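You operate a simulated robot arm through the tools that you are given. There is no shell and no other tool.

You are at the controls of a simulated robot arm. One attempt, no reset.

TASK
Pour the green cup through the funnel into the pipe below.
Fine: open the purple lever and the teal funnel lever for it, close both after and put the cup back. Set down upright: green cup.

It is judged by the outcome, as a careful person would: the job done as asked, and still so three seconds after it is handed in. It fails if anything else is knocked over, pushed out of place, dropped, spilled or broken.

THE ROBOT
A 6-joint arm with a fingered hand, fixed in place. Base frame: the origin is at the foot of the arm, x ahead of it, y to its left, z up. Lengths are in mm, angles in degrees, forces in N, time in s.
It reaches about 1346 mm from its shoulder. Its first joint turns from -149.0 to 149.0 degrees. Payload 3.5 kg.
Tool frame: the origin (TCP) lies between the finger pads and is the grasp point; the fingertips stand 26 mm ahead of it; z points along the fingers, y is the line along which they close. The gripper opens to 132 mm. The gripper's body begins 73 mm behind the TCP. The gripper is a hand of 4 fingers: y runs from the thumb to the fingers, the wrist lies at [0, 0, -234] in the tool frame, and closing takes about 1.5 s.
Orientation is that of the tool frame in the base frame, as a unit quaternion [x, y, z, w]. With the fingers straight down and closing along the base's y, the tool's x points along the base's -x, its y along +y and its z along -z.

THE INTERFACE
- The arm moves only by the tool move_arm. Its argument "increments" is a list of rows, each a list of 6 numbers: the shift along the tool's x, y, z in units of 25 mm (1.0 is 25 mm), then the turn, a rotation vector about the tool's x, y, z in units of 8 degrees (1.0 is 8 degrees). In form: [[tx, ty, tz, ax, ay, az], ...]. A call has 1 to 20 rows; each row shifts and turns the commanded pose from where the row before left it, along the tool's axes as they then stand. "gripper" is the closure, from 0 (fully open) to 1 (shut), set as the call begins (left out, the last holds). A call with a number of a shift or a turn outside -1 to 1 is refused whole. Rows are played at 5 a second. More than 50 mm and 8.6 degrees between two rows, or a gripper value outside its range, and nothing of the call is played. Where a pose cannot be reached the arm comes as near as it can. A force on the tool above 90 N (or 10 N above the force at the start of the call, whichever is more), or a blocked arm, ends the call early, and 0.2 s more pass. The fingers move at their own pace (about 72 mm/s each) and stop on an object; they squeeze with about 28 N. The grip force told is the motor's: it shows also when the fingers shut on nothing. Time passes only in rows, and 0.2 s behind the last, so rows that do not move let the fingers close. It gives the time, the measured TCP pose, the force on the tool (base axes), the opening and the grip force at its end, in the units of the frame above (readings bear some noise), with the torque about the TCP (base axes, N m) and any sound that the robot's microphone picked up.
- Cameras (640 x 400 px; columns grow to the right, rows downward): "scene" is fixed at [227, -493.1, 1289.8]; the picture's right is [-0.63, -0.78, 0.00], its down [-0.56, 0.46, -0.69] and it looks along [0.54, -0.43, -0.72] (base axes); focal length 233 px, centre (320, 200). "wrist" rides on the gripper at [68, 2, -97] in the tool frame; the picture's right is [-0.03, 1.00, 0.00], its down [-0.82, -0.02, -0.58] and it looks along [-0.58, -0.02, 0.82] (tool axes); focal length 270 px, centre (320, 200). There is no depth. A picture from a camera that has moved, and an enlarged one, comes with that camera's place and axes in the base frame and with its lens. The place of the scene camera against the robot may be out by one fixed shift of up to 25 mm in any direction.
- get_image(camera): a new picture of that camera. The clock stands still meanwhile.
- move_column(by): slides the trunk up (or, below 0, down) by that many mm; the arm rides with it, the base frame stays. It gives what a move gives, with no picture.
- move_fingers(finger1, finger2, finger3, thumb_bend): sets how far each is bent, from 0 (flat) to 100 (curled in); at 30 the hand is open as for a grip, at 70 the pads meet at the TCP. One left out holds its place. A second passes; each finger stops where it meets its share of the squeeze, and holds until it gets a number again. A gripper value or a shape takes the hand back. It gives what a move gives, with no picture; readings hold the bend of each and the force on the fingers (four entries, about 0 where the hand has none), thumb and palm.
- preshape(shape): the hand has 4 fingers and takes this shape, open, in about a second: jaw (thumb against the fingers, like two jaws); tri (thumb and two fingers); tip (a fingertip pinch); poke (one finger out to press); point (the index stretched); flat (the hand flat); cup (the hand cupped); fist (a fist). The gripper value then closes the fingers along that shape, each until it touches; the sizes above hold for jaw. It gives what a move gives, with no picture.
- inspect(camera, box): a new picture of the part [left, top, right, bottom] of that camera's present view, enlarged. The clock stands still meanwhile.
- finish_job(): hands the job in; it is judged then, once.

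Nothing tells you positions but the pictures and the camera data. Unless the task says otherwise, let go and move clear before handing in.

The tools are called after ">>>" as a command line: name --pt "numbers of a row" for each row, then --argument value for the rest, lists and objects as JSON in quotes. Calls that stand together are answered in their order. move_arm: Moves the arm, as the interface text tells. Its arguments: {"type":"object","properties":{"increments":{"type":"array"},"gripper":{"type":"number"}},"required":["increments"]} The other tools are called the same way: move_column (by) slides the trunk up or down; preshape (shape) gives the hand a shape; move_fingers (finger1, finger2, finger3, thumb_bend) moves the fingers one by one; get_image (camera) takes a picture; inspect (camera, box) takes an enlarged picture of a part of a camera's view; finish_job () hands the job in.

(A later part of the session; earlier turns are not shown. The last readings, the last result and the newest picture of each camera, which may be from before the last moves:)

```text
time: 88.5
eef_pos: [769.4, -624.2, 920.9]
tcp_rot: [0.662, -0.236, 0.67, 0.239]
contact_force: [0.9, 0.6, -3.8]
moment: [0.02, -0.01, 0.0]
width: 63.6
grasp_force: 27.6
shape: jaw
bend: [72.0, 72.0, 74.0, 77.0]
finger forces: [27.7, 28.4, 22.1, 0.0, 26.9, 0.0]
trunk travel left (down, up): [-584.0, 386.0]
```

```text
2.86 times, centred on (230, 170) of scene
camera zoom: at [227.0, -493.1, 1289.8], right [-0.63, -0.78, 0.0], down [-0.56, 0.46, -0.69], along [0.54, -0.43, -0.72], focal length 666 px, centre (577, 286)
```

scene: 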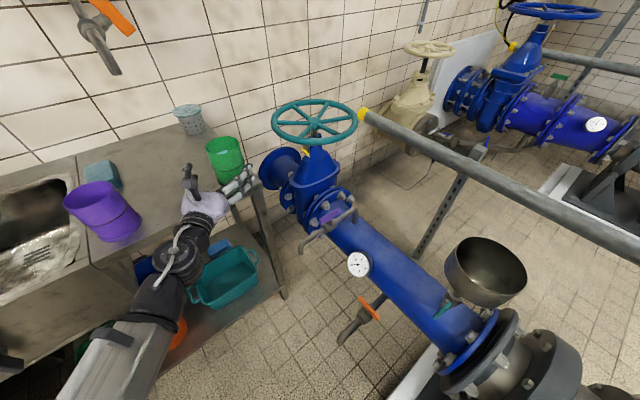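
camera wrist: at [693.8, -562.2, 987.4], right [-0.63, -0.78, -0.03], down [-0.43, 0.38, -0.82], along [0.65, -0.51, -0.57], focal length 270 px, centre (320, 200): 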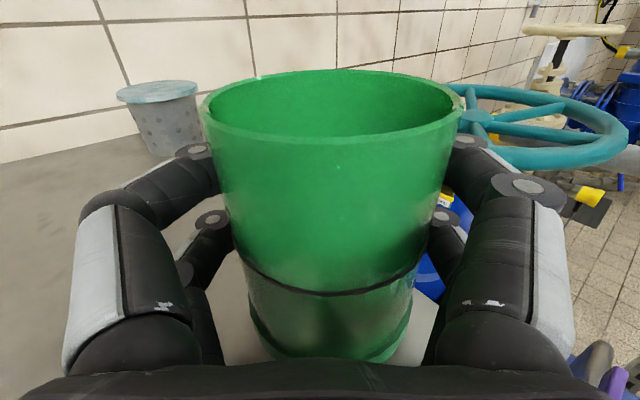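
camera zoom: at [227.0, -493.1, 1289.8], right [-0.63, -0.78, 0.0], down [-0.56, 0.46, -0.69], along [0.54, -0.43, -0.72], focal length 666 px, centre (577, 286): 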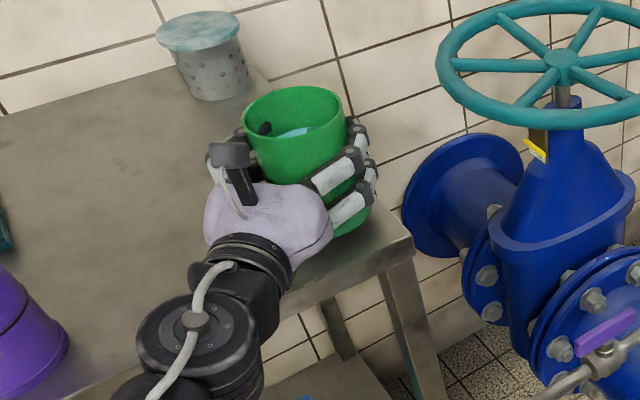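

The cup comes up cleanly and level (about 0.4 kg). I raise it to clear everything, then carry it smoothly toward the pipe.

>>> move_column --by 70

>>> move_arm --pt "0 0.218 -0.104 0 0 0" --pt "0 0.436 -0.207 0 0 0" --pt "0 0.654 -0.31 0 0 0" --pt "0 0.872 -0.414 0 0 0" --pt "0 0.872 -0.414 0 0 0" --pt "0 0.872 -0.414 0 0 0" --pt "0 0.872 -0.414 0 0 0" --pt "0 0.872 -0.414 0 0 0" --pt "0 0.872 -0.414 0 0 0" --pt "0 0.872 -0.414 0 0 0" --pt "0 0.872 -0.414 0 0 0" --pt "0 0.872 -0.414 0 0 0" --pt "0 0.872 -0.414 0 0 0" --pt "0 0.872 -0.414 0 0 0" --pt "0 0.872 -0.414 0 0 0" --pt "0 0.872 -0.414 0 0 0" --pt "0 0.872 -0.414 0 0 0" --pt "0 0.654 -0.31 0 0 0" --pt "0 0.436 -0.207 0 0 0" --pt "0 0.218 -0.104 0 0 0"

>>> get_image --camera "scene"

>>> get_image --camera "wrist"

```text
time: 89.6
eef_pos: [771.3, -623.0, 991.3]
tcp_rot: [0.662, -0.236, 0.67, 0.239]
contact_force: [-0.3, -1.1, -3.7]
moment: [0.01, -0.03, 0.04]
width: 63.3
grasp_force: 28.3
shape: jaw
bend: [72.0, 72.0, 74.0, 77.0]
finger forces: [27.8, 28.3, 22.2, 0.1, 26.8, 0.0]
trunk travel left (down, up): [-654.0, 316.0]
```

```text
time: 93.8
eef_pos: [420.3, -787.8, 1005.8]
tcp_rot: [0.646, -0.222, 0.683, 0.259]
contact_force: [-0.2, 0.2, -4.3]
moment: [-0.02, 0.01, -0.01]
width: 62.8
grasp_force: 27.9
shape: jaw
bend: [72.0, 72.0, 74.0, 77.0]
finger forces: [27.6, 28.0, 22.1, 0.0, 26.4, 0.1]
out of reach, approached as far as the arm can: row 5, 8, 11, 12, 13, 14, 15, 18
trunk travel left (down, up): [-654.0, 316.0]
```

```text
taken
```

scene: 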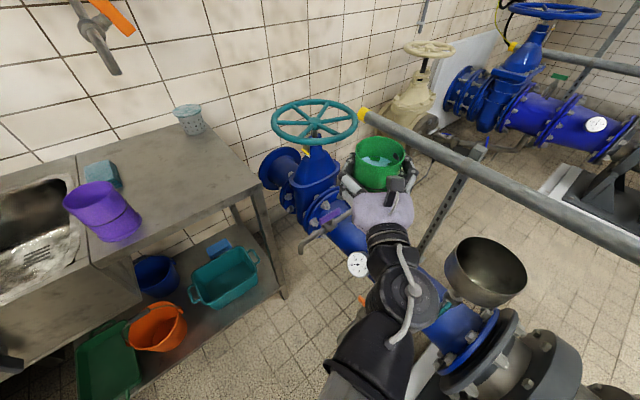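

```text
taken
camera wrist: at [342.9, -723.0, 1065.1], right [-0.64, -0.77, 0.01], down [-0.4, 0.33, -0.85], along [0.65, -0.55, -0.52], focal length 270 px, centre (320, 200)
```

wrist: 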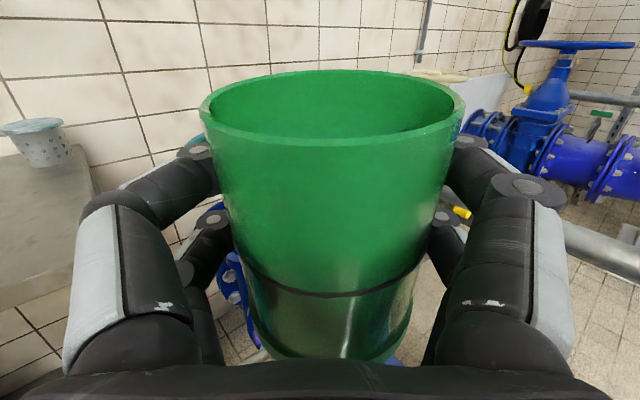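

The hand tilted up by a few degrees on the way because the height can't follow. I level it and swing to point at -y.

>>> move_arm --pt "-0.32 0 0 0 -0.24 0" --pt "-0.32 0 0 0 -0.24 0" --pt "0 0 0 0 0 0.225" --pt "0 0 0 -0.3 0 0" --pt "0 0 0 -0.6 0 0" --pt "0 0 0 -0.8 0 0" --pt "0 0 0 -0.9 0 0" --pt "0 0 0 -0.9 0 0" --pt "0 0 0 -0.9 0 0" --pt "0 0 0 -0.8 0 0" --pt "0 0 0 -0.6 0 0" --pt "0 0 0 -0.49 0 0"

>>> get_image --camera "scene"

```text
time: 96.4
eef_pos: [430.8, -786.0, 1016.0]
tcp_rot: [0.519, -0.414, 0.593, 0.455]
contact_force: [-0.6, -1.3, -3.3]
moment: [0.0, 0.01, 0.02]
width: 62.1
grasp_force: 27.9
shape: jaw
bend: [72.0, 72.0, 74.0, 77.0]
finger forces: [27.6, 28.1, 22.0, 0.0, 26.4, 0.0]
out of reach, approached as far as the arm can: row 1, 2, 3, 8, 9, 10
trunk travel left (down, up): [-654.0, 316.0]
```

```text
taken
```

scene: 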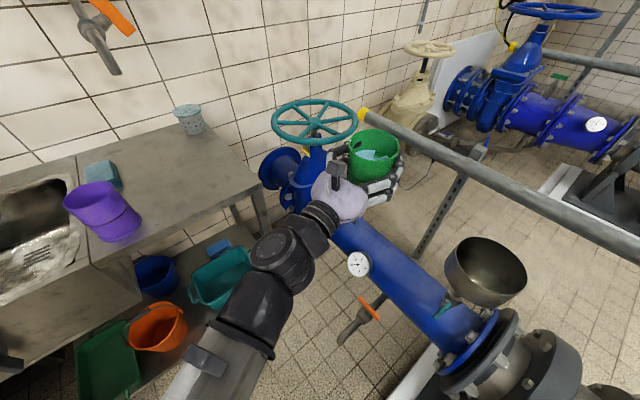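

The hand has tilted up to about 7°. I try a pure levelling pitch here to see how the arm responds.

>>> move_arm --pt "0 0 0 0 -0.3 0" --pt "0 0 0 0 -0.3 0" --pt "0 0 0 0 -0.25 0"

```text
time: 97.2
eef_pos: [431.3, -785.5, 989.3]
tcp_rot: [0.553, -0.439, 0.563, 0.43]
contact_force: [0.7, 0.0, -4.2]
moment: [0.01, 0.0, 0.0]
width: 62.6
grasp_force: 28.4
shape: jaw
bend: [72.0, 72.0, 74.0, 77.0]
finger forces: [27.5, 28.1, 22.1, 0.1, 26.3, 0.0]
out of reach, approached as far as the arm can: row 1, 2, 3
trunk travel left (down, up): [-654.0, 316.0]
```

Level again (z≈989), pointing about 14° off -y, which suits the funnel. I carry on toward the funnel in two halves, checking level in between.

>>> move_arm --pt "0 0 0 0 0 -0.135" --pt "0 0.25 0.076 0 0 0" --pt "0 0.5 0.152 0 0 0" --pt "0 0.75 0.23 0 0 0" --pt "0 0.9885 0.3046 0 0 0" --pt "0 0.9885 0.3046 0 0 0" --pt "0 0.9885 0.3046 0 0 0" --pt "0 0.75 0.23 0 0 0" --pt "0 0.5 0.152 0 0 0" --pt "0 0.25 0.076 0 0 0"

```text
time: 99.4
eef_pos: [296.2, -867.6, 988.8]
tcp_rot: [0.558, -0.434, 0.558, 0.434]
contact_force: [0.5, 0.5, -3.5]
moment: [-0.03, -0.03, -0.02]
width: 62.3
grasp_force: 27.8
shape: jaw
bend: [72.0, 72.0, 74.0, 77.0]
finger forces: [27.4, 28.0, 22.0, 0.0, 26.3, 0.0]
trunk travel left (down, up): [-654.0, 316.0]
```

>>> get_image --camera "wrist"

>>> get_image --camera "scene"

```text
taken
camera wrist: at [271.7, -772.6, 1056.3], right [-0.97, -0.25, -0.02], down [-0.12, 0.56, -0.82], along [0.21, -0.79, -0.58], focal length 270 px, centre (320, 200)
```

wrist: 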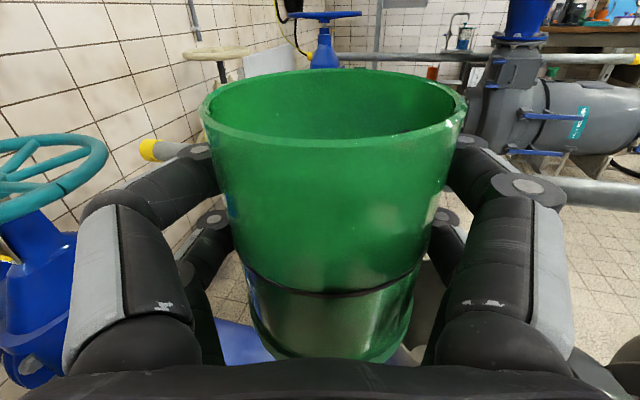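

```text
taken
```

scene: 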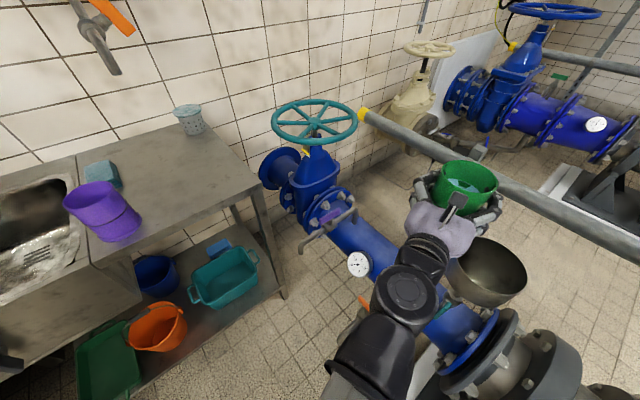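

>>> inspect --camera "scene" --box '[400, 140, 540, 320]'

```text
2.22 times, centred on (470, 230) of scene
camera zoom: at [227.0, -493.1, 1289.8], right [-0.63, -0.78, 0.0], down [-0.56, 0.46, -0.69], along [0.54, -0.43, -0.72], focal length 518 px, centre (-13, 133)
```

zoom: 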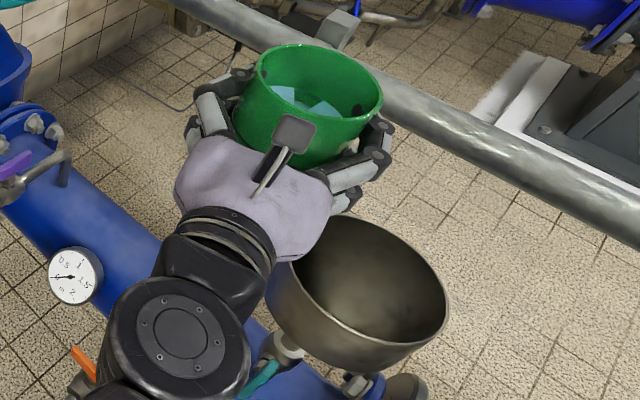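

The cup is level and the funnel lies just ahead. I move to the pouring spot (cup just on the -x side of the funnel so that its lip will be over the middle), then lower.

>>> move_arm --pt "0 0.23 0.066 0 0 0" --pt "0 0.46 0.132 0 0 0" --pt "0 0.69 0.198 0 0 0" --pt "0 0.9175 0.264 0 0 0" --pt "0 0.9175 0.264 0 0 0" --pt "0 0.9175 0.264 0 0 0" --pt "0 0.9175 0.264 0 0 0" --pt "0 0.9175 0.264 0 0 0" --pt "0 0.69 0.198 0 0 0" --pt "0 0.46 0.132 0 0 0" --pt "0 0.23 0.066 0 0 0"

>>> get_image --camera "scene"

>>> get_image --camera "wrist"

```text
time: 101.8
eef_pos: [140.7, -959.6, 988.6]
tcp_rot: [0.558, -0.433, 0.558, 0.435]
contact_force: [-0.5, 0.7, -3.6]
moment: [0.05, 0.0, 0.03]
width: 62.5
grasp_force: 27.7
shape: jaw
bend: [72.0, 72.0, 74.0, 77.0]
finger forces: [27.2, 28.0, 22.0, 0.0, 26.1, 0.0]
out of reach, approached as far as the arm can: row 3
trunk travel left (down, up): [-654.0, 316.0]
```

```text
taken
```

scene: 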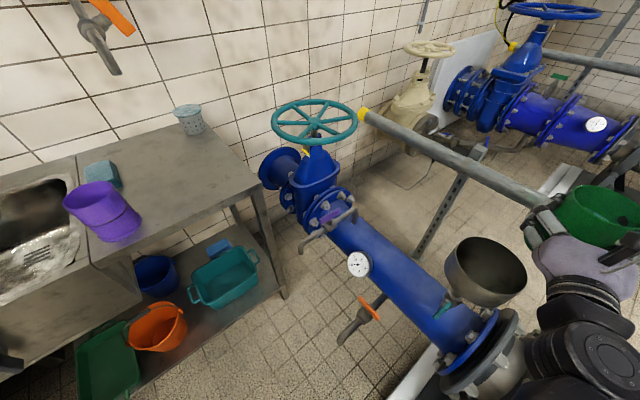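

```text
taken
camera wrist: at [115.7, -865.4, 1056.2], right [-0.97, -0.25, -0.02], down [-0.12, 0.56, -0.82], along [0.21, -0.79, -0.58], focal length 270 px, centre (320, 200)
```

wrist: 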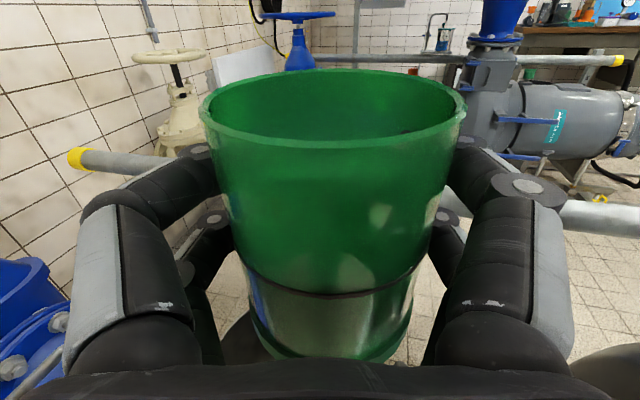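

>>> move_column --by -84

>>> get_image --camera "scene"

>>> get_image --camera "wrist"

```text
time: 103.0
eef_pos: [140.6, -959.5, 904.8]
tcp_rot: [0.558, -0.434, 0.558, 0.435]
contact_force: [-0.3, -0.5, -3.9]
moment: [0.01, -0.03, -0.01]
width: 62.5
grasp_force: 27.9
shape: jaw
bend: [72.0, 72.0, 74.0, 77.0]
finger forces: [27.2, 28.0, 22.0, 0.0, 26.2, 0.0]
trunk travel left (down, up): [-570.0, 400.0]
```

```text
taken
```

scene: 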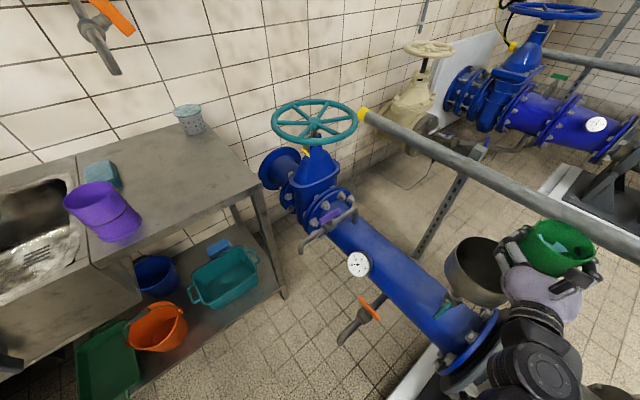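

```text
taken
camera wrist: at [115.6, -865.2, 972.3], right [-0.97, -0.25, -0.02], down [-0.12, 0.56, -0.82], along [0.21, -0.79, -0.58], focal length 270 px, centre (320, 200)
```

wrist: 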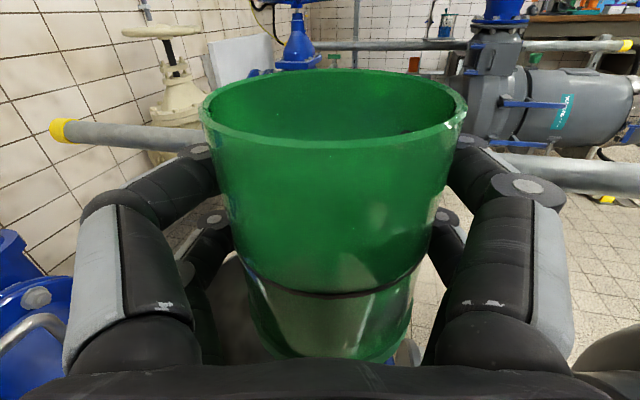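

The cup stands just beside/above the funnel; the scene camera agrees with my figures. I begin tilting slowly toward the funnel (+x), first 36°.

>>> move_arm --pt "0 0 0 0 0 -0.5" --pt "0 0 0 0 0 -0.5" --pt "0 0 0 0 0 -0.5" --pt "0 0 0 0 0 -0.5" --pt "0 0 0 0 0 -0.5" --pt "0 0 0 0 0 -0.5" --pt "0 0 0 0 0 -0.5" --pt "0 0 0 0 0 -0.5" --pt "0 0 0 0 0 -0.5"

>>> inspect --camera "scene" --box '[420, 180, 640, 330]'

>>> get_image --camera "wrist"

```text
time: 105.0
eef_pos: [140.5, -958.9, 903.4]
tcp_rot: [0.665, -0.24, 0.395, 0.587]
contact_force: [1.2, -0.8, -4.1]
moment: [-0.01, -0.04, 0.0]
width: 62.4
grasp_force: 28.1
shape: jaw
bend: [72.0, 72.0, 74.0, 77.0]
finger forces: [26.5, 27.3, 22.4, 0.0, 26.6, 0.1]
trunk travel left (down, up): [-570.0, 400.0]
```

```text
2.67 times, centred on (530, 255) of scene
camera zoom: at [227.0, -493.1, 1289.8], right [-0.63, -0.78, 0.0], down [-0.56, 0.46, -0.69], along [0.54, -0.43, -0.72], focal length 621 px, centre (-240, 53)
```

zoom: 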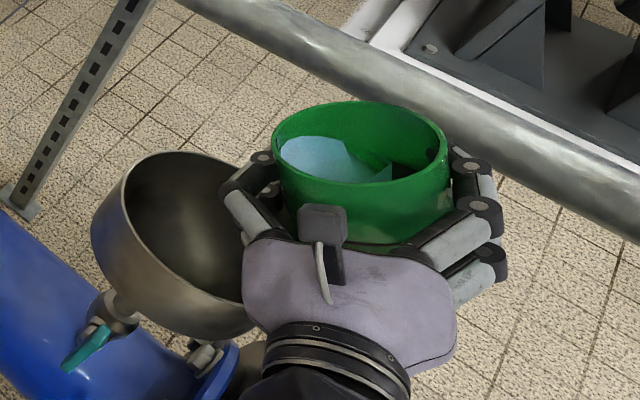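

```text
taken
camera wrist: at [154.8, -855.4, 960.1], right [-0.8, -0.2, 0.57], down [-0.59, 0.44, -0.67], along [-0.12, -0.87, -0.47], focal length 270 px, centre (320, 200)
```

wrist: 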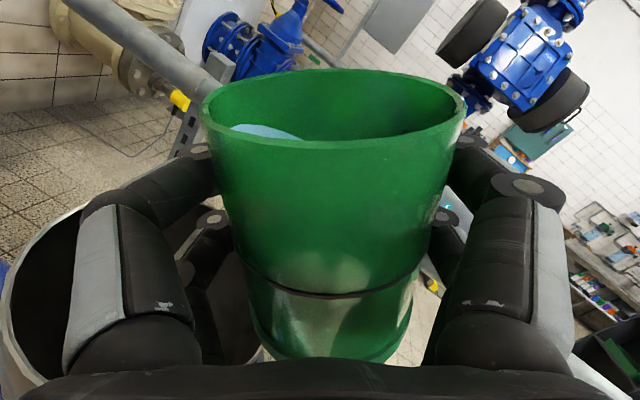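

The lip is directly above the funnel's centre and the liquid nears the lip. I tilt on slowly in small steps.

>>> move_arm --pt "0 0 0 0 0 -0.25" --pt "0 0 0 0 0 -0.25" --pt "0 0 0 0 0 -0.25" --pt "0 0 0 0 0 -0.25" --pt "0 0 0 0 0 -0.25" --pt "0 0 0 0 0 -0.25" --pt "0 0 0 0 0 0" --pt "0 0 0 0 0 0"

>>> inspect --camera "scene" --box '[420, 180, 640, 330]'

>>> get_image --camera "wrist"

```text
time: 106.8
eef_pos: [141.0, -959.3, 905.2]
tcp_rot: [0.686, -0.169, 0.333, 0.624]
contact_force: [0.4, 0.0, -3.8]
moment: [0.01, -0.04, -0.03]
width: 62.2
grasp_force: 27.8
shape: jaw
bend: [72.0, 72.0, 74.0, 77.0]
finger forces: [26.5, 27.1, 22.5, 0.0, 26.8, 0.0]
trunk travel left (down, up): [-570.0, 400.0]
```

```text
2.67 times, centred on (530, 255) of scene
camera zoom: at [227.0, -493.1, 1289.8], right [-0.63, -0.78, 0.0], down [-0.56, 0.46, -0.69], along [0.54, -0.43, -0.72], focal length 621 px, centre (-240, 53)
```

zoom: 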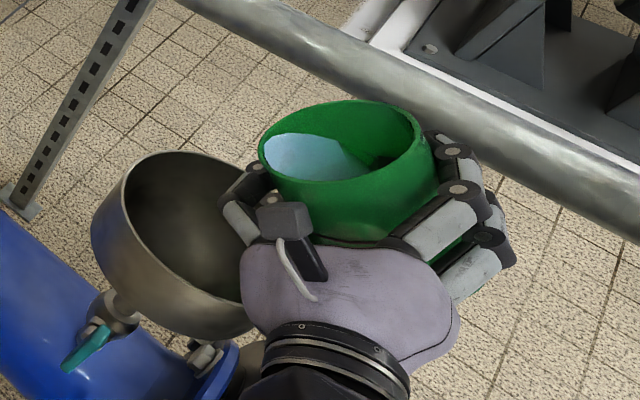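

```text
taken
camera wrist: at [165.6, -852.7, 950.9], right [-0.67, -0.17, 0.73], down [-0.72, 0.41, -0.56], along [-0.21, -0.9, -0.4], focal length 270 px, centre (320, 200)
```

wrist: 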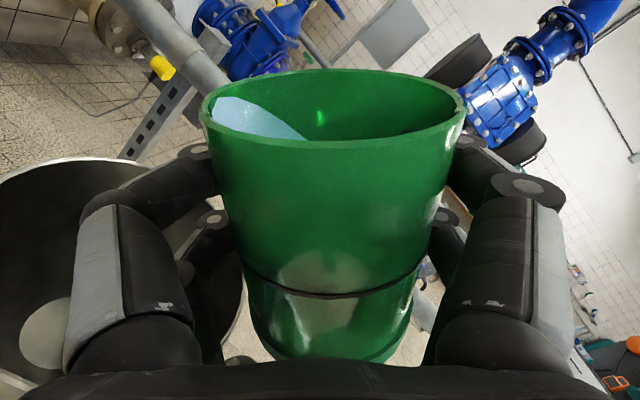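

>>> move_arm --pt "0 0 0 0 0 -0.2" --pt "0 0 0 0 0 -0.2" --pt "0 0 0 0 0 -0.2" --pt "0 0 0 0 0 -0.2" --pt "0 0 0 0 0 -0.2" --pt "0 0 0 0 0 -0.2" --pt "0 0 0 0 0 0" --pt "0 0 0 0 0 0" --pt "0 0 0 0 0 0"

>>> inspect --camera "scene" --box '[420, 180, 640, 330]'

>>> get_image --camera "wrist"

```text
time: 108.8
eef_pos: [141.2, -960.0, 904.5]
tcp_rot: [0.698, -0.111, 0.28, 0.65]
contact_force: [0.3, -0.7, -3.0]
moment: [-0.02, -0.06, 0.0]
width: 62.2
grasp_force: 28.0
shape: jaw
bend: [72.0, 72.0, 74.0, 77.0]
finger forces: [26.6, 27.2, 22.5, 0.0, 26.7, 0.1]
trunk travel left (down, up): [-570.0, 400.0]
```

```text
2.67 times, centred on (530, 255) of scene
camera zoom: at [227.0, -493.1, 1289.8], right [-0.63, -0.78, 0.0], down [-0.56, 0.46, -0.69], along [0.54, -0.43, -0.72], focal length 621 px, centre (-240, 53)
```

zoom: 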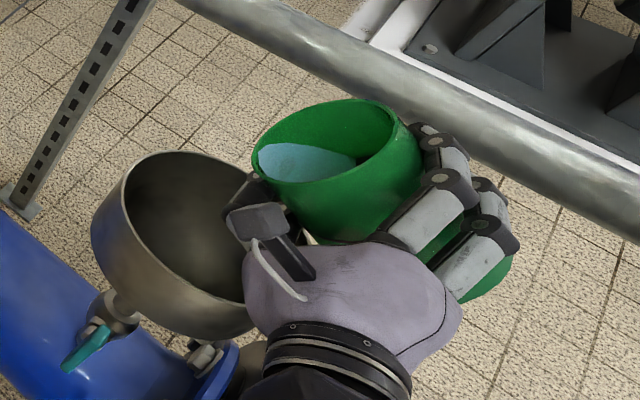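

```text
taken
camera wrist: at [172.0, -851.6, 941.9], right [-0.54, -0.14, 0.83], down [-0.8, 0.39, -0.45], along [-0.26, -0.91, -0.32], focal length 270 px, centre (320, 200)
```

wrist: 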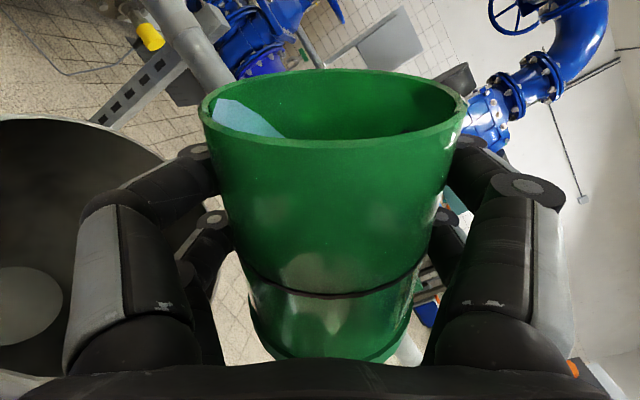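

The weight is dropping (3.9→3.0 N): liquid is flowing into the funnel and none shows outside. I go on slowly.

>>> move_arm --pt "0 0 0 0 0 -0.2" --pt "0 0 0 0 0 -0.2" --pt "0 0 0 0 0 -0.2" --pt "0 0 0 0 0 -0.2" --pt "0 0 0 0 0 -0.2" --pt "0 0 0 0 0 -0.2" --pt "0 0 0 0 0 0" --pt "0 0 0 0 0 0" --pt "0 0 0 0 0 0" --pt "0 0 0 0 0 0"

>>> get_image --camera "scene"

>>> inspect --camera "scene" --box '[420, 180, 640, 330]'

>>> get_image --camera "wrist"

```text
time: 111.0
eef_pos: [139.5, -960.2, 903.1]
tcp_rot: [0.705, -0.052, 0.224, 0.671]
contact_force: [-0.2, 0.0, -2.5]
moment: [0.02, -0.01, -0.01]
width: 62.2
grasp_force: 27.6
shape: jaw
bend: [72.0, 72.0, 74.0, 77.0]
finger forces: [26.8, 27.2, 22.2, 0.1, 26.5, 0.1]
trunk travel left (down, up): [-570.0, 400.0]
```

```text
taken
```

scene: 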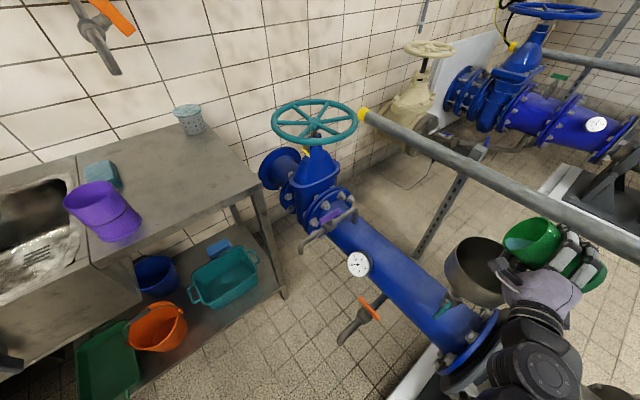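

```text
2.67 times, centred on (530, 255) of scene
camera zoom: at [227.0, -493.1, 1289.8], right [-0.63, -0.78, 0.0], down [-0.56, 0.46, -0.69], along [0.54, -0.43, -0.72], focal length 621 px, centre (-240, 53)
```

zoom: 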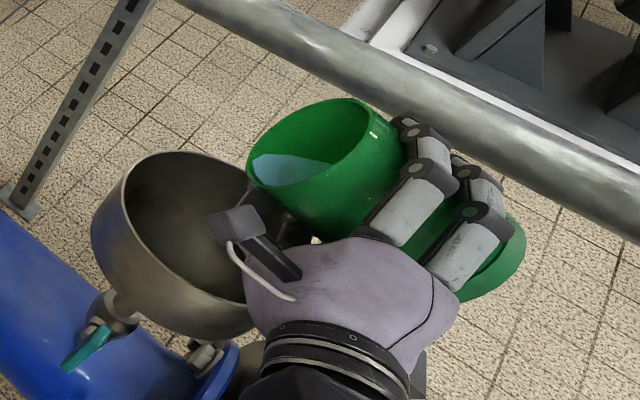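

```text
taken
camera wrist: at [178.1, -849.8, 932.0], right [-0.4, -0.1, 0.91], down [-0.86, 0.38, -0.34], along [-0.31, -0.92, -0.24], focal length 270 px, centre (320, 200)
```

wrist: 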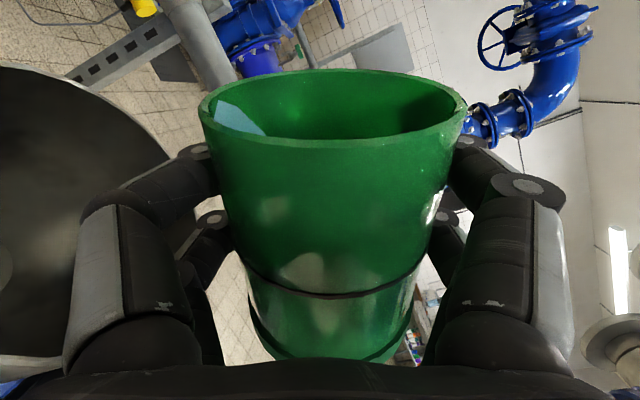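

>>> move_arm --pt "0 0 0 0 0 -0.2" --pt "0 0 0 0 0 -0.2" --pt "0 0 0 0 0 -0.2" --pt "0 0 0 0 0 -0.2" --pt "0 0 0 0 0 -0.2" --pt "0 0 0 0 0 -0.2" --pt "0 0 0 0 0 -0.2" --pt "0 0 0 0 0 -0.2" --pt "0 0 0 0 0 0" --pt "0 0 0 0 0 0" --pt "0 0 0 0 0 0" --pt "0 0 0 0 0 0"

>>> inspect --camera "scene" --box '[420, 180, 640, 330]'

>>> get_image --camera "wrist"

```text
time: 113.6
eef_pos: [140.2, -959.9, 904.5]
tcp_rot: [0.706, 0.026, 0.148, 0.692]
contact_force: [-0.5, -0.5, -0.6]
moment: [-0.02, -0.03, -0.03]
width: 62.2
grasp_force: 27.9
shape: jaw
bend: [72.0, 72.0, 74.0, 77.0]
finger forces: [26.8, 27.3, 22.1, 0.0, 26.4, 0.1]
trunk travel left (down, up): [-570.0, 400.0]
```

```text
2.67 times, centred on (530, 255) of scene
camera zoom: at [227.0, -493.1, 1289.8], right [-0.63, -0.78, 0.0], down [-0.56, 0.46, -0.69], along [0.54, -0.43, -0.72], focal length 621 px, centre (-240, 53)
```

zoom: 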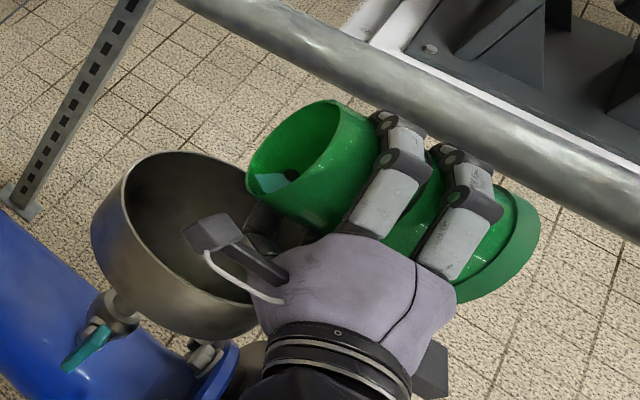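

```text
taken
camera wrist: at [181.9, -848.6, 917.5], right [-0.19, -0.05, 0.98], down [-0.92, 0.36, -0.16], along [-0.35, -0.93, -0.11], focal length 270 px, centre (320, 200)
```

wrist: 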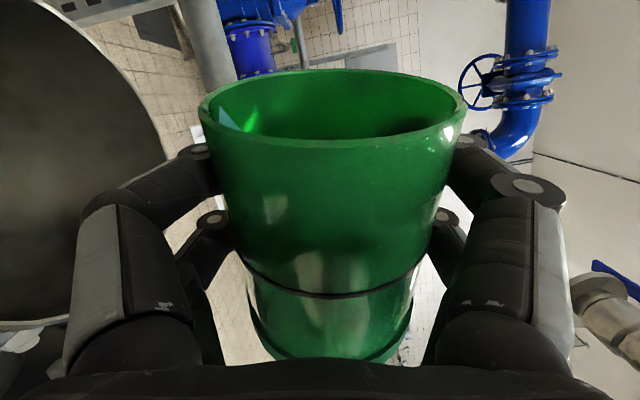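

Nearly empty. I tilt on to about 112° and let it drain.

>>> move_arm --pt "0 0 0 0 0 -0.25" --pt "0 0 0 0 0 -0.25" --pt "0 0 0 0 0 -0.25" --pt "0 0 0 0 0 -0.25" --pt "0 0 0 0 0 -0.25" --pt "0 0 0 0 0 -0.25" --pt "0 0 0 0 0 -0.25" --pt "0 0 0 0 0 -0.25" --pt "0 0 0 0 0 -0.25" --pt "0 0 0 0 0 -0.25" --pt "0 0 0 0 0 -0.25" --pt "0 0 0 0 0 -0.25" --pt "0 0 0 0 0 -0.25" --pt "0 0 0 0 0 -0.25" --pt "0 0 0 0 0 -0.25" --pt "0 0 0 0 0 -0.25" --pt "0 0 0 0 0 0" --pt "0 0 0 0 0 0" --pt "0 0 0 0 0 0" --pt "0 0 0 0 0 0"

>>> move_arm --pt "0 0 0 0 0 0" --pt "0 0 0 0 0 0" --pt "0 0 0 0 0 0" --pt "0 0 0 0 0 0" --pt "0 0 0 0 0 0" --pt "0 0 0 0 0 0" --pt "0 0 0 0 0 0" --pt "0 0 0 0 0 0"

>>> get_image --camera "scene"

>>> inspect --camera "scene" --box '[420, 180, 640, 330]'

>>> get_image --camera "wrist"

```text
time: 117.8
eef_pos: [141.6, -958.0, 904.5]
tcp_rot: [0.672, 0.22, -0.048, 0.706]
contact_force: [-0.1, -0.3, -0.7]
moment: [0.01, -0.02, -0.01]
width: 62.6
grasp_force: 28.3
shape: jaw
bend: [72.0, 72.0, 75.0, 77.0]
finger forces: [27.0, 27.4, 21.9, 0.0, 26.4, 0.0]
trunk travel left (down, up): [-570.0, 400.0]
```

```text
time: 119.6
eef_pos: [140.3, -959.0, 904.8]
tcp_rot: [0.671, 0.22, -0.049, 0.706]
contact_force: [1.0, 0.0, -0.9]
moment: [-0.02, 0.0, 0.01]
width: 62.2
grasp_force: 28.2
shape: jaw
bend: [72.0, 72.0, 75.0, 77.0]
finger forces: [27.0, 27.4, 21.9, 0.0, 26.3, 0.1]
trunk travel left (down, up): [-570.0, 400.0]
```

```text
taken
```

scene: 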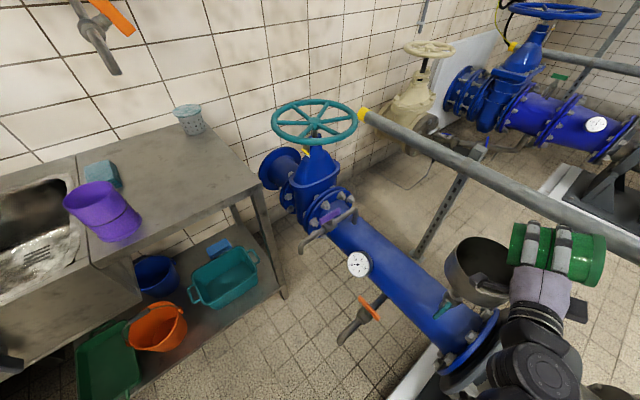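

```text
2.67 times, centred on (530, 255) of scene
camera zoom: at [227.0, -493.1, 1289.8], right [-0.63, -0.78, 0.0], down [-0.56, 0.46, -0.69], along [0.54, -0.43, -0.72], focal length 621 px, centre (-240, 53)
```

zoom: 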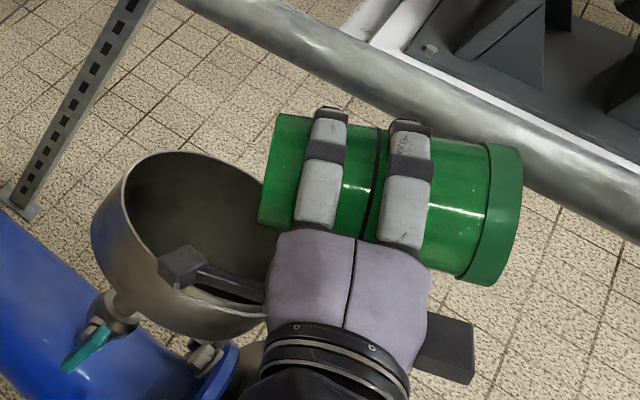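

```text
taken
camera wrist: at [179.6, -848.3, 880.0], right [0.34, 0.09, 0.94], down [-0.88, 0.37, 0.29], along [-0.32, -0.92, 0.2], focal length 270 px, centre (320, 200)
```

wrist: 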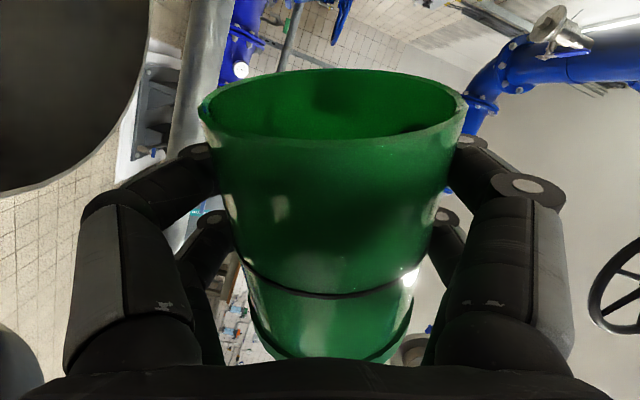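

The cup looks empty and the floor is dry. I tilt it back upright over the funnel.

>>> move_arm --pt "0 0 0 0 0 0.5" --pt "0 0 0 0 0 0.75" --pt "0 0 0 0 0 0.75" --pt "0 0 0 0 0 0.75" --pt "0 0 0 0 0 0.75" --pt "0 0 0 0 0 0.75" --pt "0 0 0 0 0 0.75" --pt "0 0 0 0 0 0.75" --pt "0 0 0 0 0 0.75" --pt "0 0 0 0 0 0.75" --pt "0 0 0 0 0 0.75" --pt "0 0 0 0 0 0.75" --pt "0 0 0 0 0 0.75" --pt "0 0 0 0 0 0.75" --pt "0 0 0 0 0 0.75" --pt "0 0 0 0 0 0.75" --pt "0 0 0 0 0 0.75" --pt "0 0 0 0 0 0.75" --pt "0 0 0 0 0 0.75"

>>> get_image --camera "scene"

>>> inspect --camera "scene" --box '[420, 180, 640, 330]'

>>> get_image --camera "wrist"

```text
time: 123.6
eef_pos: [141.9, -958.3, 905.0]
tcp_rot: [0.557, -0.434, 0.56, 0.434]
contact_force: [1.2, -0.6, -0.7]
moment: [-0.04, -0.04, 0.06]
width: 62.1
grasp_force: 27.9
shape: jaw
bend: [72.0, 72.0, 75.0, 77.0]
finger forces: [27.0, 27.8, 21.8, 0.0, 26.0, 0.0]
trunk travel left (down, up): [-570.0, 400.0]
```

```text
taken
```

scene: 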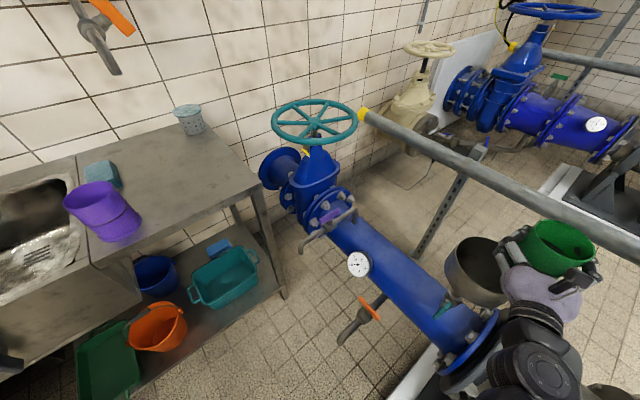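

```text
2.67 times, centred on (530, 255) of scene
camera zoom: at [227.0, -493.1, 1289.8], right [-0.63, -0.78, 0.0], down [-0.56, 0.46, -0.69], along [0.54, -0.43, -0.72], focal length 621 px, centre (-240, 53)
```

zoom: 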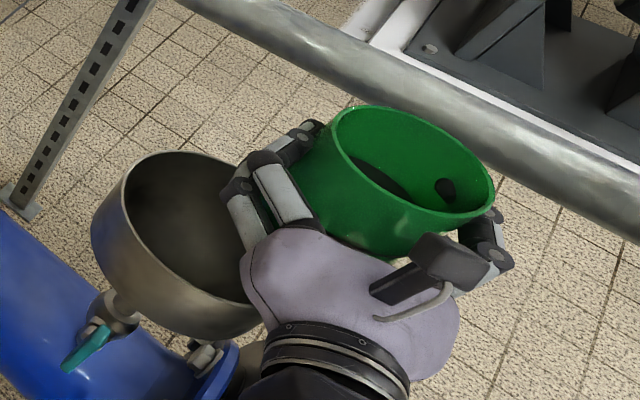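

```text
taken
camera wrist: at [115.9, -865.0, 972.5], right [-0.97, -0.25, -0.03], down [-0.12, 0.56, -0.82], along [0.22, -0.79, -0.58], focal length 270 px, centre (320, 200)
```

wrist: 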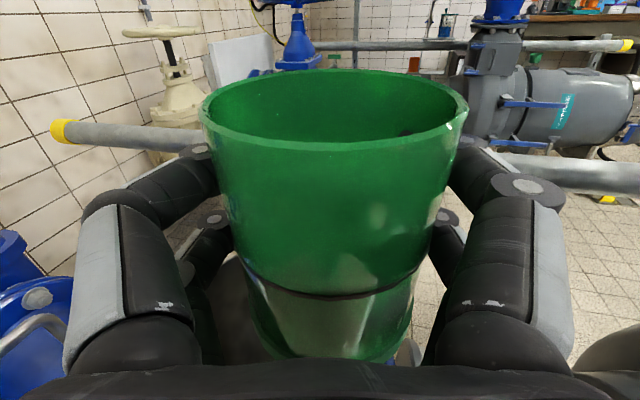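

The cup is upright again and empty. I raise it and carry it back toward the bench.

>>> move_column --by 85

>>> move_arm --pt "0 -0.46 -0.104 0 0 0" --pt "0 -0.92 -0.208 0 0 0" --pt "0 -0.92 -0.208 0 0 0" --pt "0 -0.92 -0.208 0 0 0" --pt "0 -0.92 -0.208 0 0 0" --pt "0 -0.92 -0.208 0 0 0" --pt "0 -0.92 -0.208 0 0 0" --pt "0 -0.92 -0.208 0 0 0" --pt "0 -0.92 -0.208 0 0 0" --pt "0 -0.92 -0.208 0 0 0" --pt "0 -0.92 -0.208 0 0 0" --pt "0 -0.92 -0.208 0 0 0" --pt "0 -0.46 -0.104 0 0 0"

```text
time: 124.8
eef_pos: [142.0, -959.5, 991.0]
tcp_rot: [0.557, -0.434, 0.558, 0.435]
contact_force: [-0.6, -0.8, -0.7]
moment: [0.0, -0.02, -0.01]
width: 62.1
grasp_force: 28.8
shape: jaw
bend: [72.0, 72.0, 75.0, 77.0]
finger forces: [27.1, 27.9, 21.7, 0.0, 26.0, 0.0]
trunk travel left (down, up): [-655.0, 315.0]
```

```text
time: 127.6
eef_pos: [394.1, -832.1, 990.1]
tcp_rot: [0.557, -0.434, 0.558, 0.436]
contact_force: [0.8, -0.3, -1.0]
moment: [0.01, 0.0, 0.0]
width: 61.1
grasp_force: 27.8
shape: jaw
bend: [72.0, 72.0, 75.0, 78.0]
finger forces: [26.6, 27.7, 21.5, 0.0, 26.6, 0.1]
trunk travel left (down, up): [-655.0, 315.0]
```

>>> move_arm --pt "0 -0.46 -0.107 0 0 0" --pt "0 -0.917 -0.214 0 0 0" --pt "0 -0.917 -0.214 0 0 0" --pt "0 -0.917 -0.214 0 0 0" --pt "0 -0.917 -0.214 0 0 0" --pt "0 -0.917 -0.214 0 0 0" --pt "0 -0.917 -0.214 0 0 0" --pt "0 -0.917 -0.214 0 0 0" --pt "0 -0.917 -0.214 0 0 0" --pt "0 -0.917 -0.214 0 0 0" --pt "0 -0.917 -0.214 0 0 0" --pt "0 -0.917 -0.214 0 0 0" --pt "0 -0.46 -0.107 0 0 0"

>>> move_arm --pt "0 0 0 0.4 0 0" --pt "0 0 0 0.8 0 0" --pt "0 0 0 0.8 0 0" --pt "0 0 0 0.8 0 0" --pt "0 0 0 0.8 0 0" --pt "0 0 0 0.6 0 0" --pt "0 0 0 0.4 0 0"

>>> get_image --camera "scene"

```text
time: 130.4
eef_pos: [644.7, -701.6, 989.7]
tcp_rot: [0.559, -0.434, 0.557, 0.435]
contact_force: [0.3, 0.6, -2.1]
moment: [0.02, 0.02, -0.02]
width: 60.7
grasp_force: 27.2
shape: jaw
bend: [72.0, 72.0, 75.0, 78.0]
finger forces: [26.7, 27.2, 21.7, 0.1, 27.3, 0.1]
trunk travel left (down, up): [-655.0, 315.0]
```

```text
time: 132.0
eef_pos: [643.9, -700.1, 990.1]
tcp_rot: [0.667, -0.235, 0.667, 0.236]
contact_force: [-0.4, 0.6, -1.2]
moment: [-0.02, -0.01, -0.03]
width: 60.3
grasp_force: 27.7
shape: jaw
bend: [72.0, 72.0, 75.0, 78.0]
finger forces: [26.8, 27.1, 21.8, 0.1, 27.8, 0.1]
trunk travel left (down, up): [-655.0, 315.0]
```

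```text
taken
```

scene: 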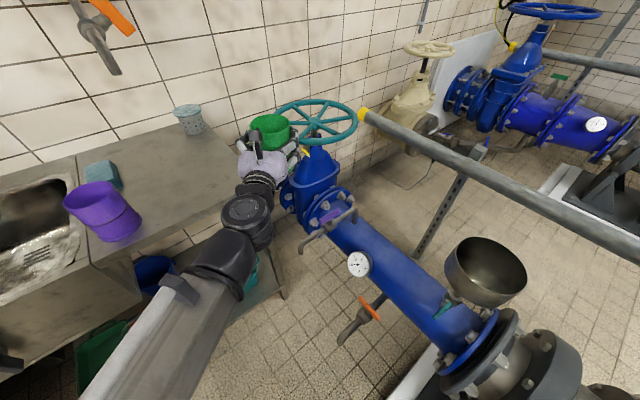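

>>> get_image --camera "wrist"

>>> inspect --camera "scene" --box '[210, 90, 330, 210]'

```text
taken
camera wrist: at [568.0, -640.5, 1057.2], right [-0.63, -0.78, -0.02], down [-0.44, 0.38, -0.82], along [0.64, -0.5, -0.58], focal length 270 px, centre (320, 200)
```

wrist: 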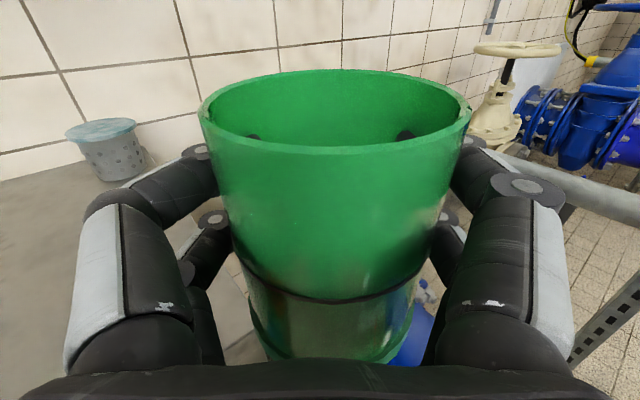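

```text
3.33 times, centred on (270, 150) of scene
camera zoom: at [227.0, -493.1, 1289.8], right [-0.63, -0.78, 0.0], down [-0.56, 0.46, -0.69], along [0.54, -0.43, -0.72], focal length 777 px, centre (487, 367)
```

zoom: 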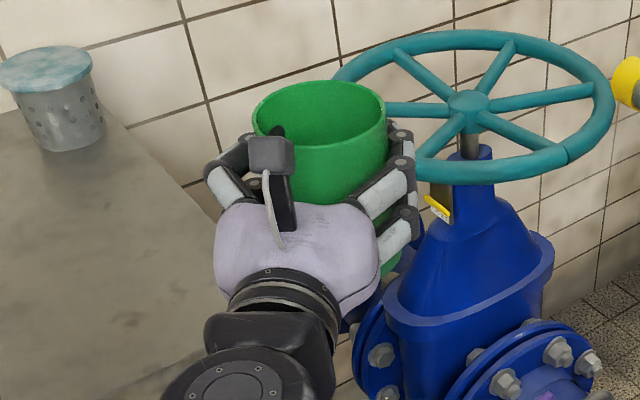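

The cup has crept ~5 mm toward the palm, otherwise unchanged; I'll allow for that. I move over its original spot.

>>> move_arm --pt "0 -0.466 0.182 0 0 0" --pt "0 -0.932 0.363 0 0 0" --pt "0 -0.932 0.363 0 0 0" --pt "0 -0.932 0.363 0 0 0" --pt "0 -0.932 0.363 0 0 0" --pt "0 -0.932 0.363 0 0 0" --pt "0 -0.466 0.182 0 0 0" --pt "0 0 0 0 0 0"

>>> get_image --camera "wrist"

>>> inspect --camera "scene" --box '[160, 80, 300, 240]'

```text
time: 133.8
eef_pos: [774.3, -627.6, 989.6]
tcp_rot: [0.667, -0.236, 0.666, 0.237]
contact_force: [0.0, 0.0, -0.4]
moment: [-0.01, 0.01, 0.02]
width: 60.2
grasp_force: 28.4
shape: jaw
bend: [72.0, 72.0, 75.0, 78.0]
finger forces: [26.9, 26.9, 22.0, 0.1, 28.2, 0.0]
trunk travel left (down, up): [-655.0, 315.0]
```

```text
taken
camera wrist: at [697.9, -566.5, 1057.3], right [-0.63, -0.78, -0.02], down [-0.44, 0.38, -0.82], along [0.64, -0.5, -0.58], focal length 270 px, centre (320, 200)
```

wrist: 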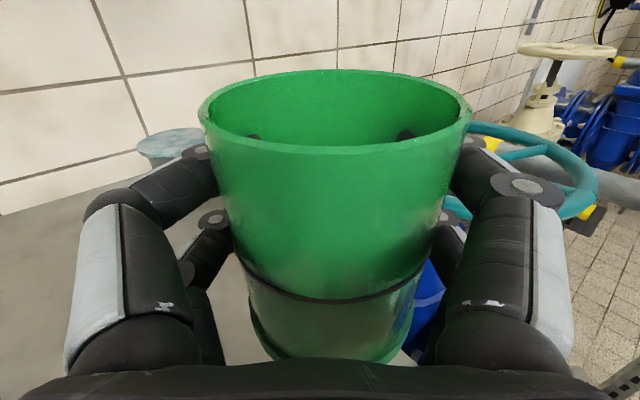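

```text
2.50 times, centred on (230, 160) of scene
camera zoom: at [227.0, -493.1, 1289.8], right [-0.63, -0.78, 0.0], down [-0.56, 0.46, -0.69], along [0.54, -0.43, -0.72], focal length 583 px, centre (545, 300)
```

zoom: 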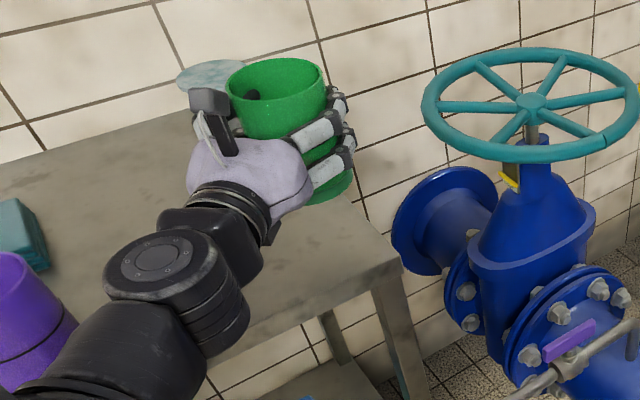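

I lower the cup toward the bench, the last millimetres carefully with an eye on the force.

>>> move_column --by -80

>>> move_column --by -5

>>> move_column --by -2

>>> inspect --camera "scene" --box '[160, 100, 300, 240]'

```text
time: 134.9
eef_pos: [774.6, -626.9, 908.8]
tcp_rot: [0.667, -0.234, 0.667, 0.236]
contact_force: [0.2, 0.2, -0.3]
moment: [0.02, 0.01, 0.0]
width: 60.4
grasp_force: 28.1
shape: jaw
bend: [72.0, 72.0, 75.0, 78.0]
finger forces: [27.0, 26.9, 22.0, 0.0, 28.3, 0.0]
trunk travel left (down, up): [-575.0, 395.0]
```

```text
time: 135.5
eef_pos: [773.4, -627.2, 903.4]
tcp_rot: [0.667, -0.235, 0.667, 0.236]
contact_force: [-0.1, 0.5, -0.3]
moment: [-0.03, 0.0, -0.01]
width: 60.3
grasp_force: 28.0
shape: jaw
bend: [72.0, 72.0, 75.0, 78.0]
finger forces: [26.8, 26.9, 22.0, 0.0, 28.2, 0.0]
trunk travel left (down, up): [-570.0, 400.0]
```

```text
time: 136.0
eef_pos: [773.6, -627.4, 902.7]
tcp_rot: [0.667, -0.235, 0.667, 0.236]
contact_force: [0.2, 0.5, 0.4]
moment: [0.03, -0.03, 0.02]
width: 60.3
grasp_force: 28.3
shape: jaw
bend: [72.0, 72.0, 75.0, 78.0]
finger forces: [27.0, 26.9, 22.0, 0.1, 28.3, 0.1]
trunk travel left (down, up): [-568.0, 402.0]
```

```text
2.86 times, centred on (230, 170) of scene
camera zoom: at [227.0, -493.1, 1289.8], right [-0.63, -0.78, 0.0], down [-0.56, 0.46, -0.69], along [0.54, -0.43, -0.72], focal length 666 px, centre (577, 286)
```

zoom: 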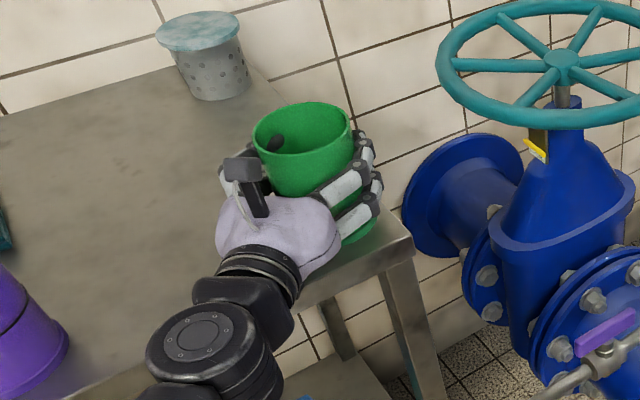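

>>> move_column --by -2

>>> move_column --by -2

>>> inspect --camera "scene" --box '[160, 100, 300, 240]'

```text
time: 136.5
eef_pos: [774.1, -628.2, 900.7]
tcp_rot: [0.666, -0.236, 0.667, 0.237]
contact_force: [1.1, 0.3, 2.6]
moment: [-0.03, 0.13, 0.05]
width: 60.3
grasp_force: 28.3
shape: jaw
bend: [72.0, 72.0, 75.0, 78.0]
finger forces: [27.8, 26.4, 21.5, 0.0, 29.0, 0.1]
trunk travel left (down, up): [-566.0, 404.0]
```

```text
time: 137.0
eef_pos: [773.8, -625.7, 900.3]
tcp_rot: [0.666, -0.235, 0.667, 0.238]
contact_force: [5.3, -4.7, 20.9]
moment: [-0.3, 0.16, 0.12]
width: 60.2
grasp_force: 27.9
shape: jaw
bend: [72.0, 72.0, 75.0, 78.0]
finger forces: [28.9, 26.9, 21.8, 0.0, 29.9, 0.0]
trunk travel left (down, up): [-564.0, 406.0]
```

```text
2.86 times, centred on (230, 170) of scene
camera zoom: at [227.0, -493.1, 1289.8], right [-0.63, -0.78, 0.0], down [-0.56, 0.46, -0.69], along [0.54, -0.43, -0.72], focal length 666 px, centre (577, 286)
```

zoom: 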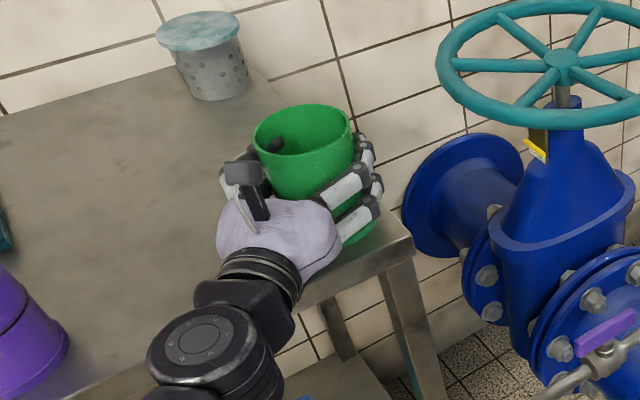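

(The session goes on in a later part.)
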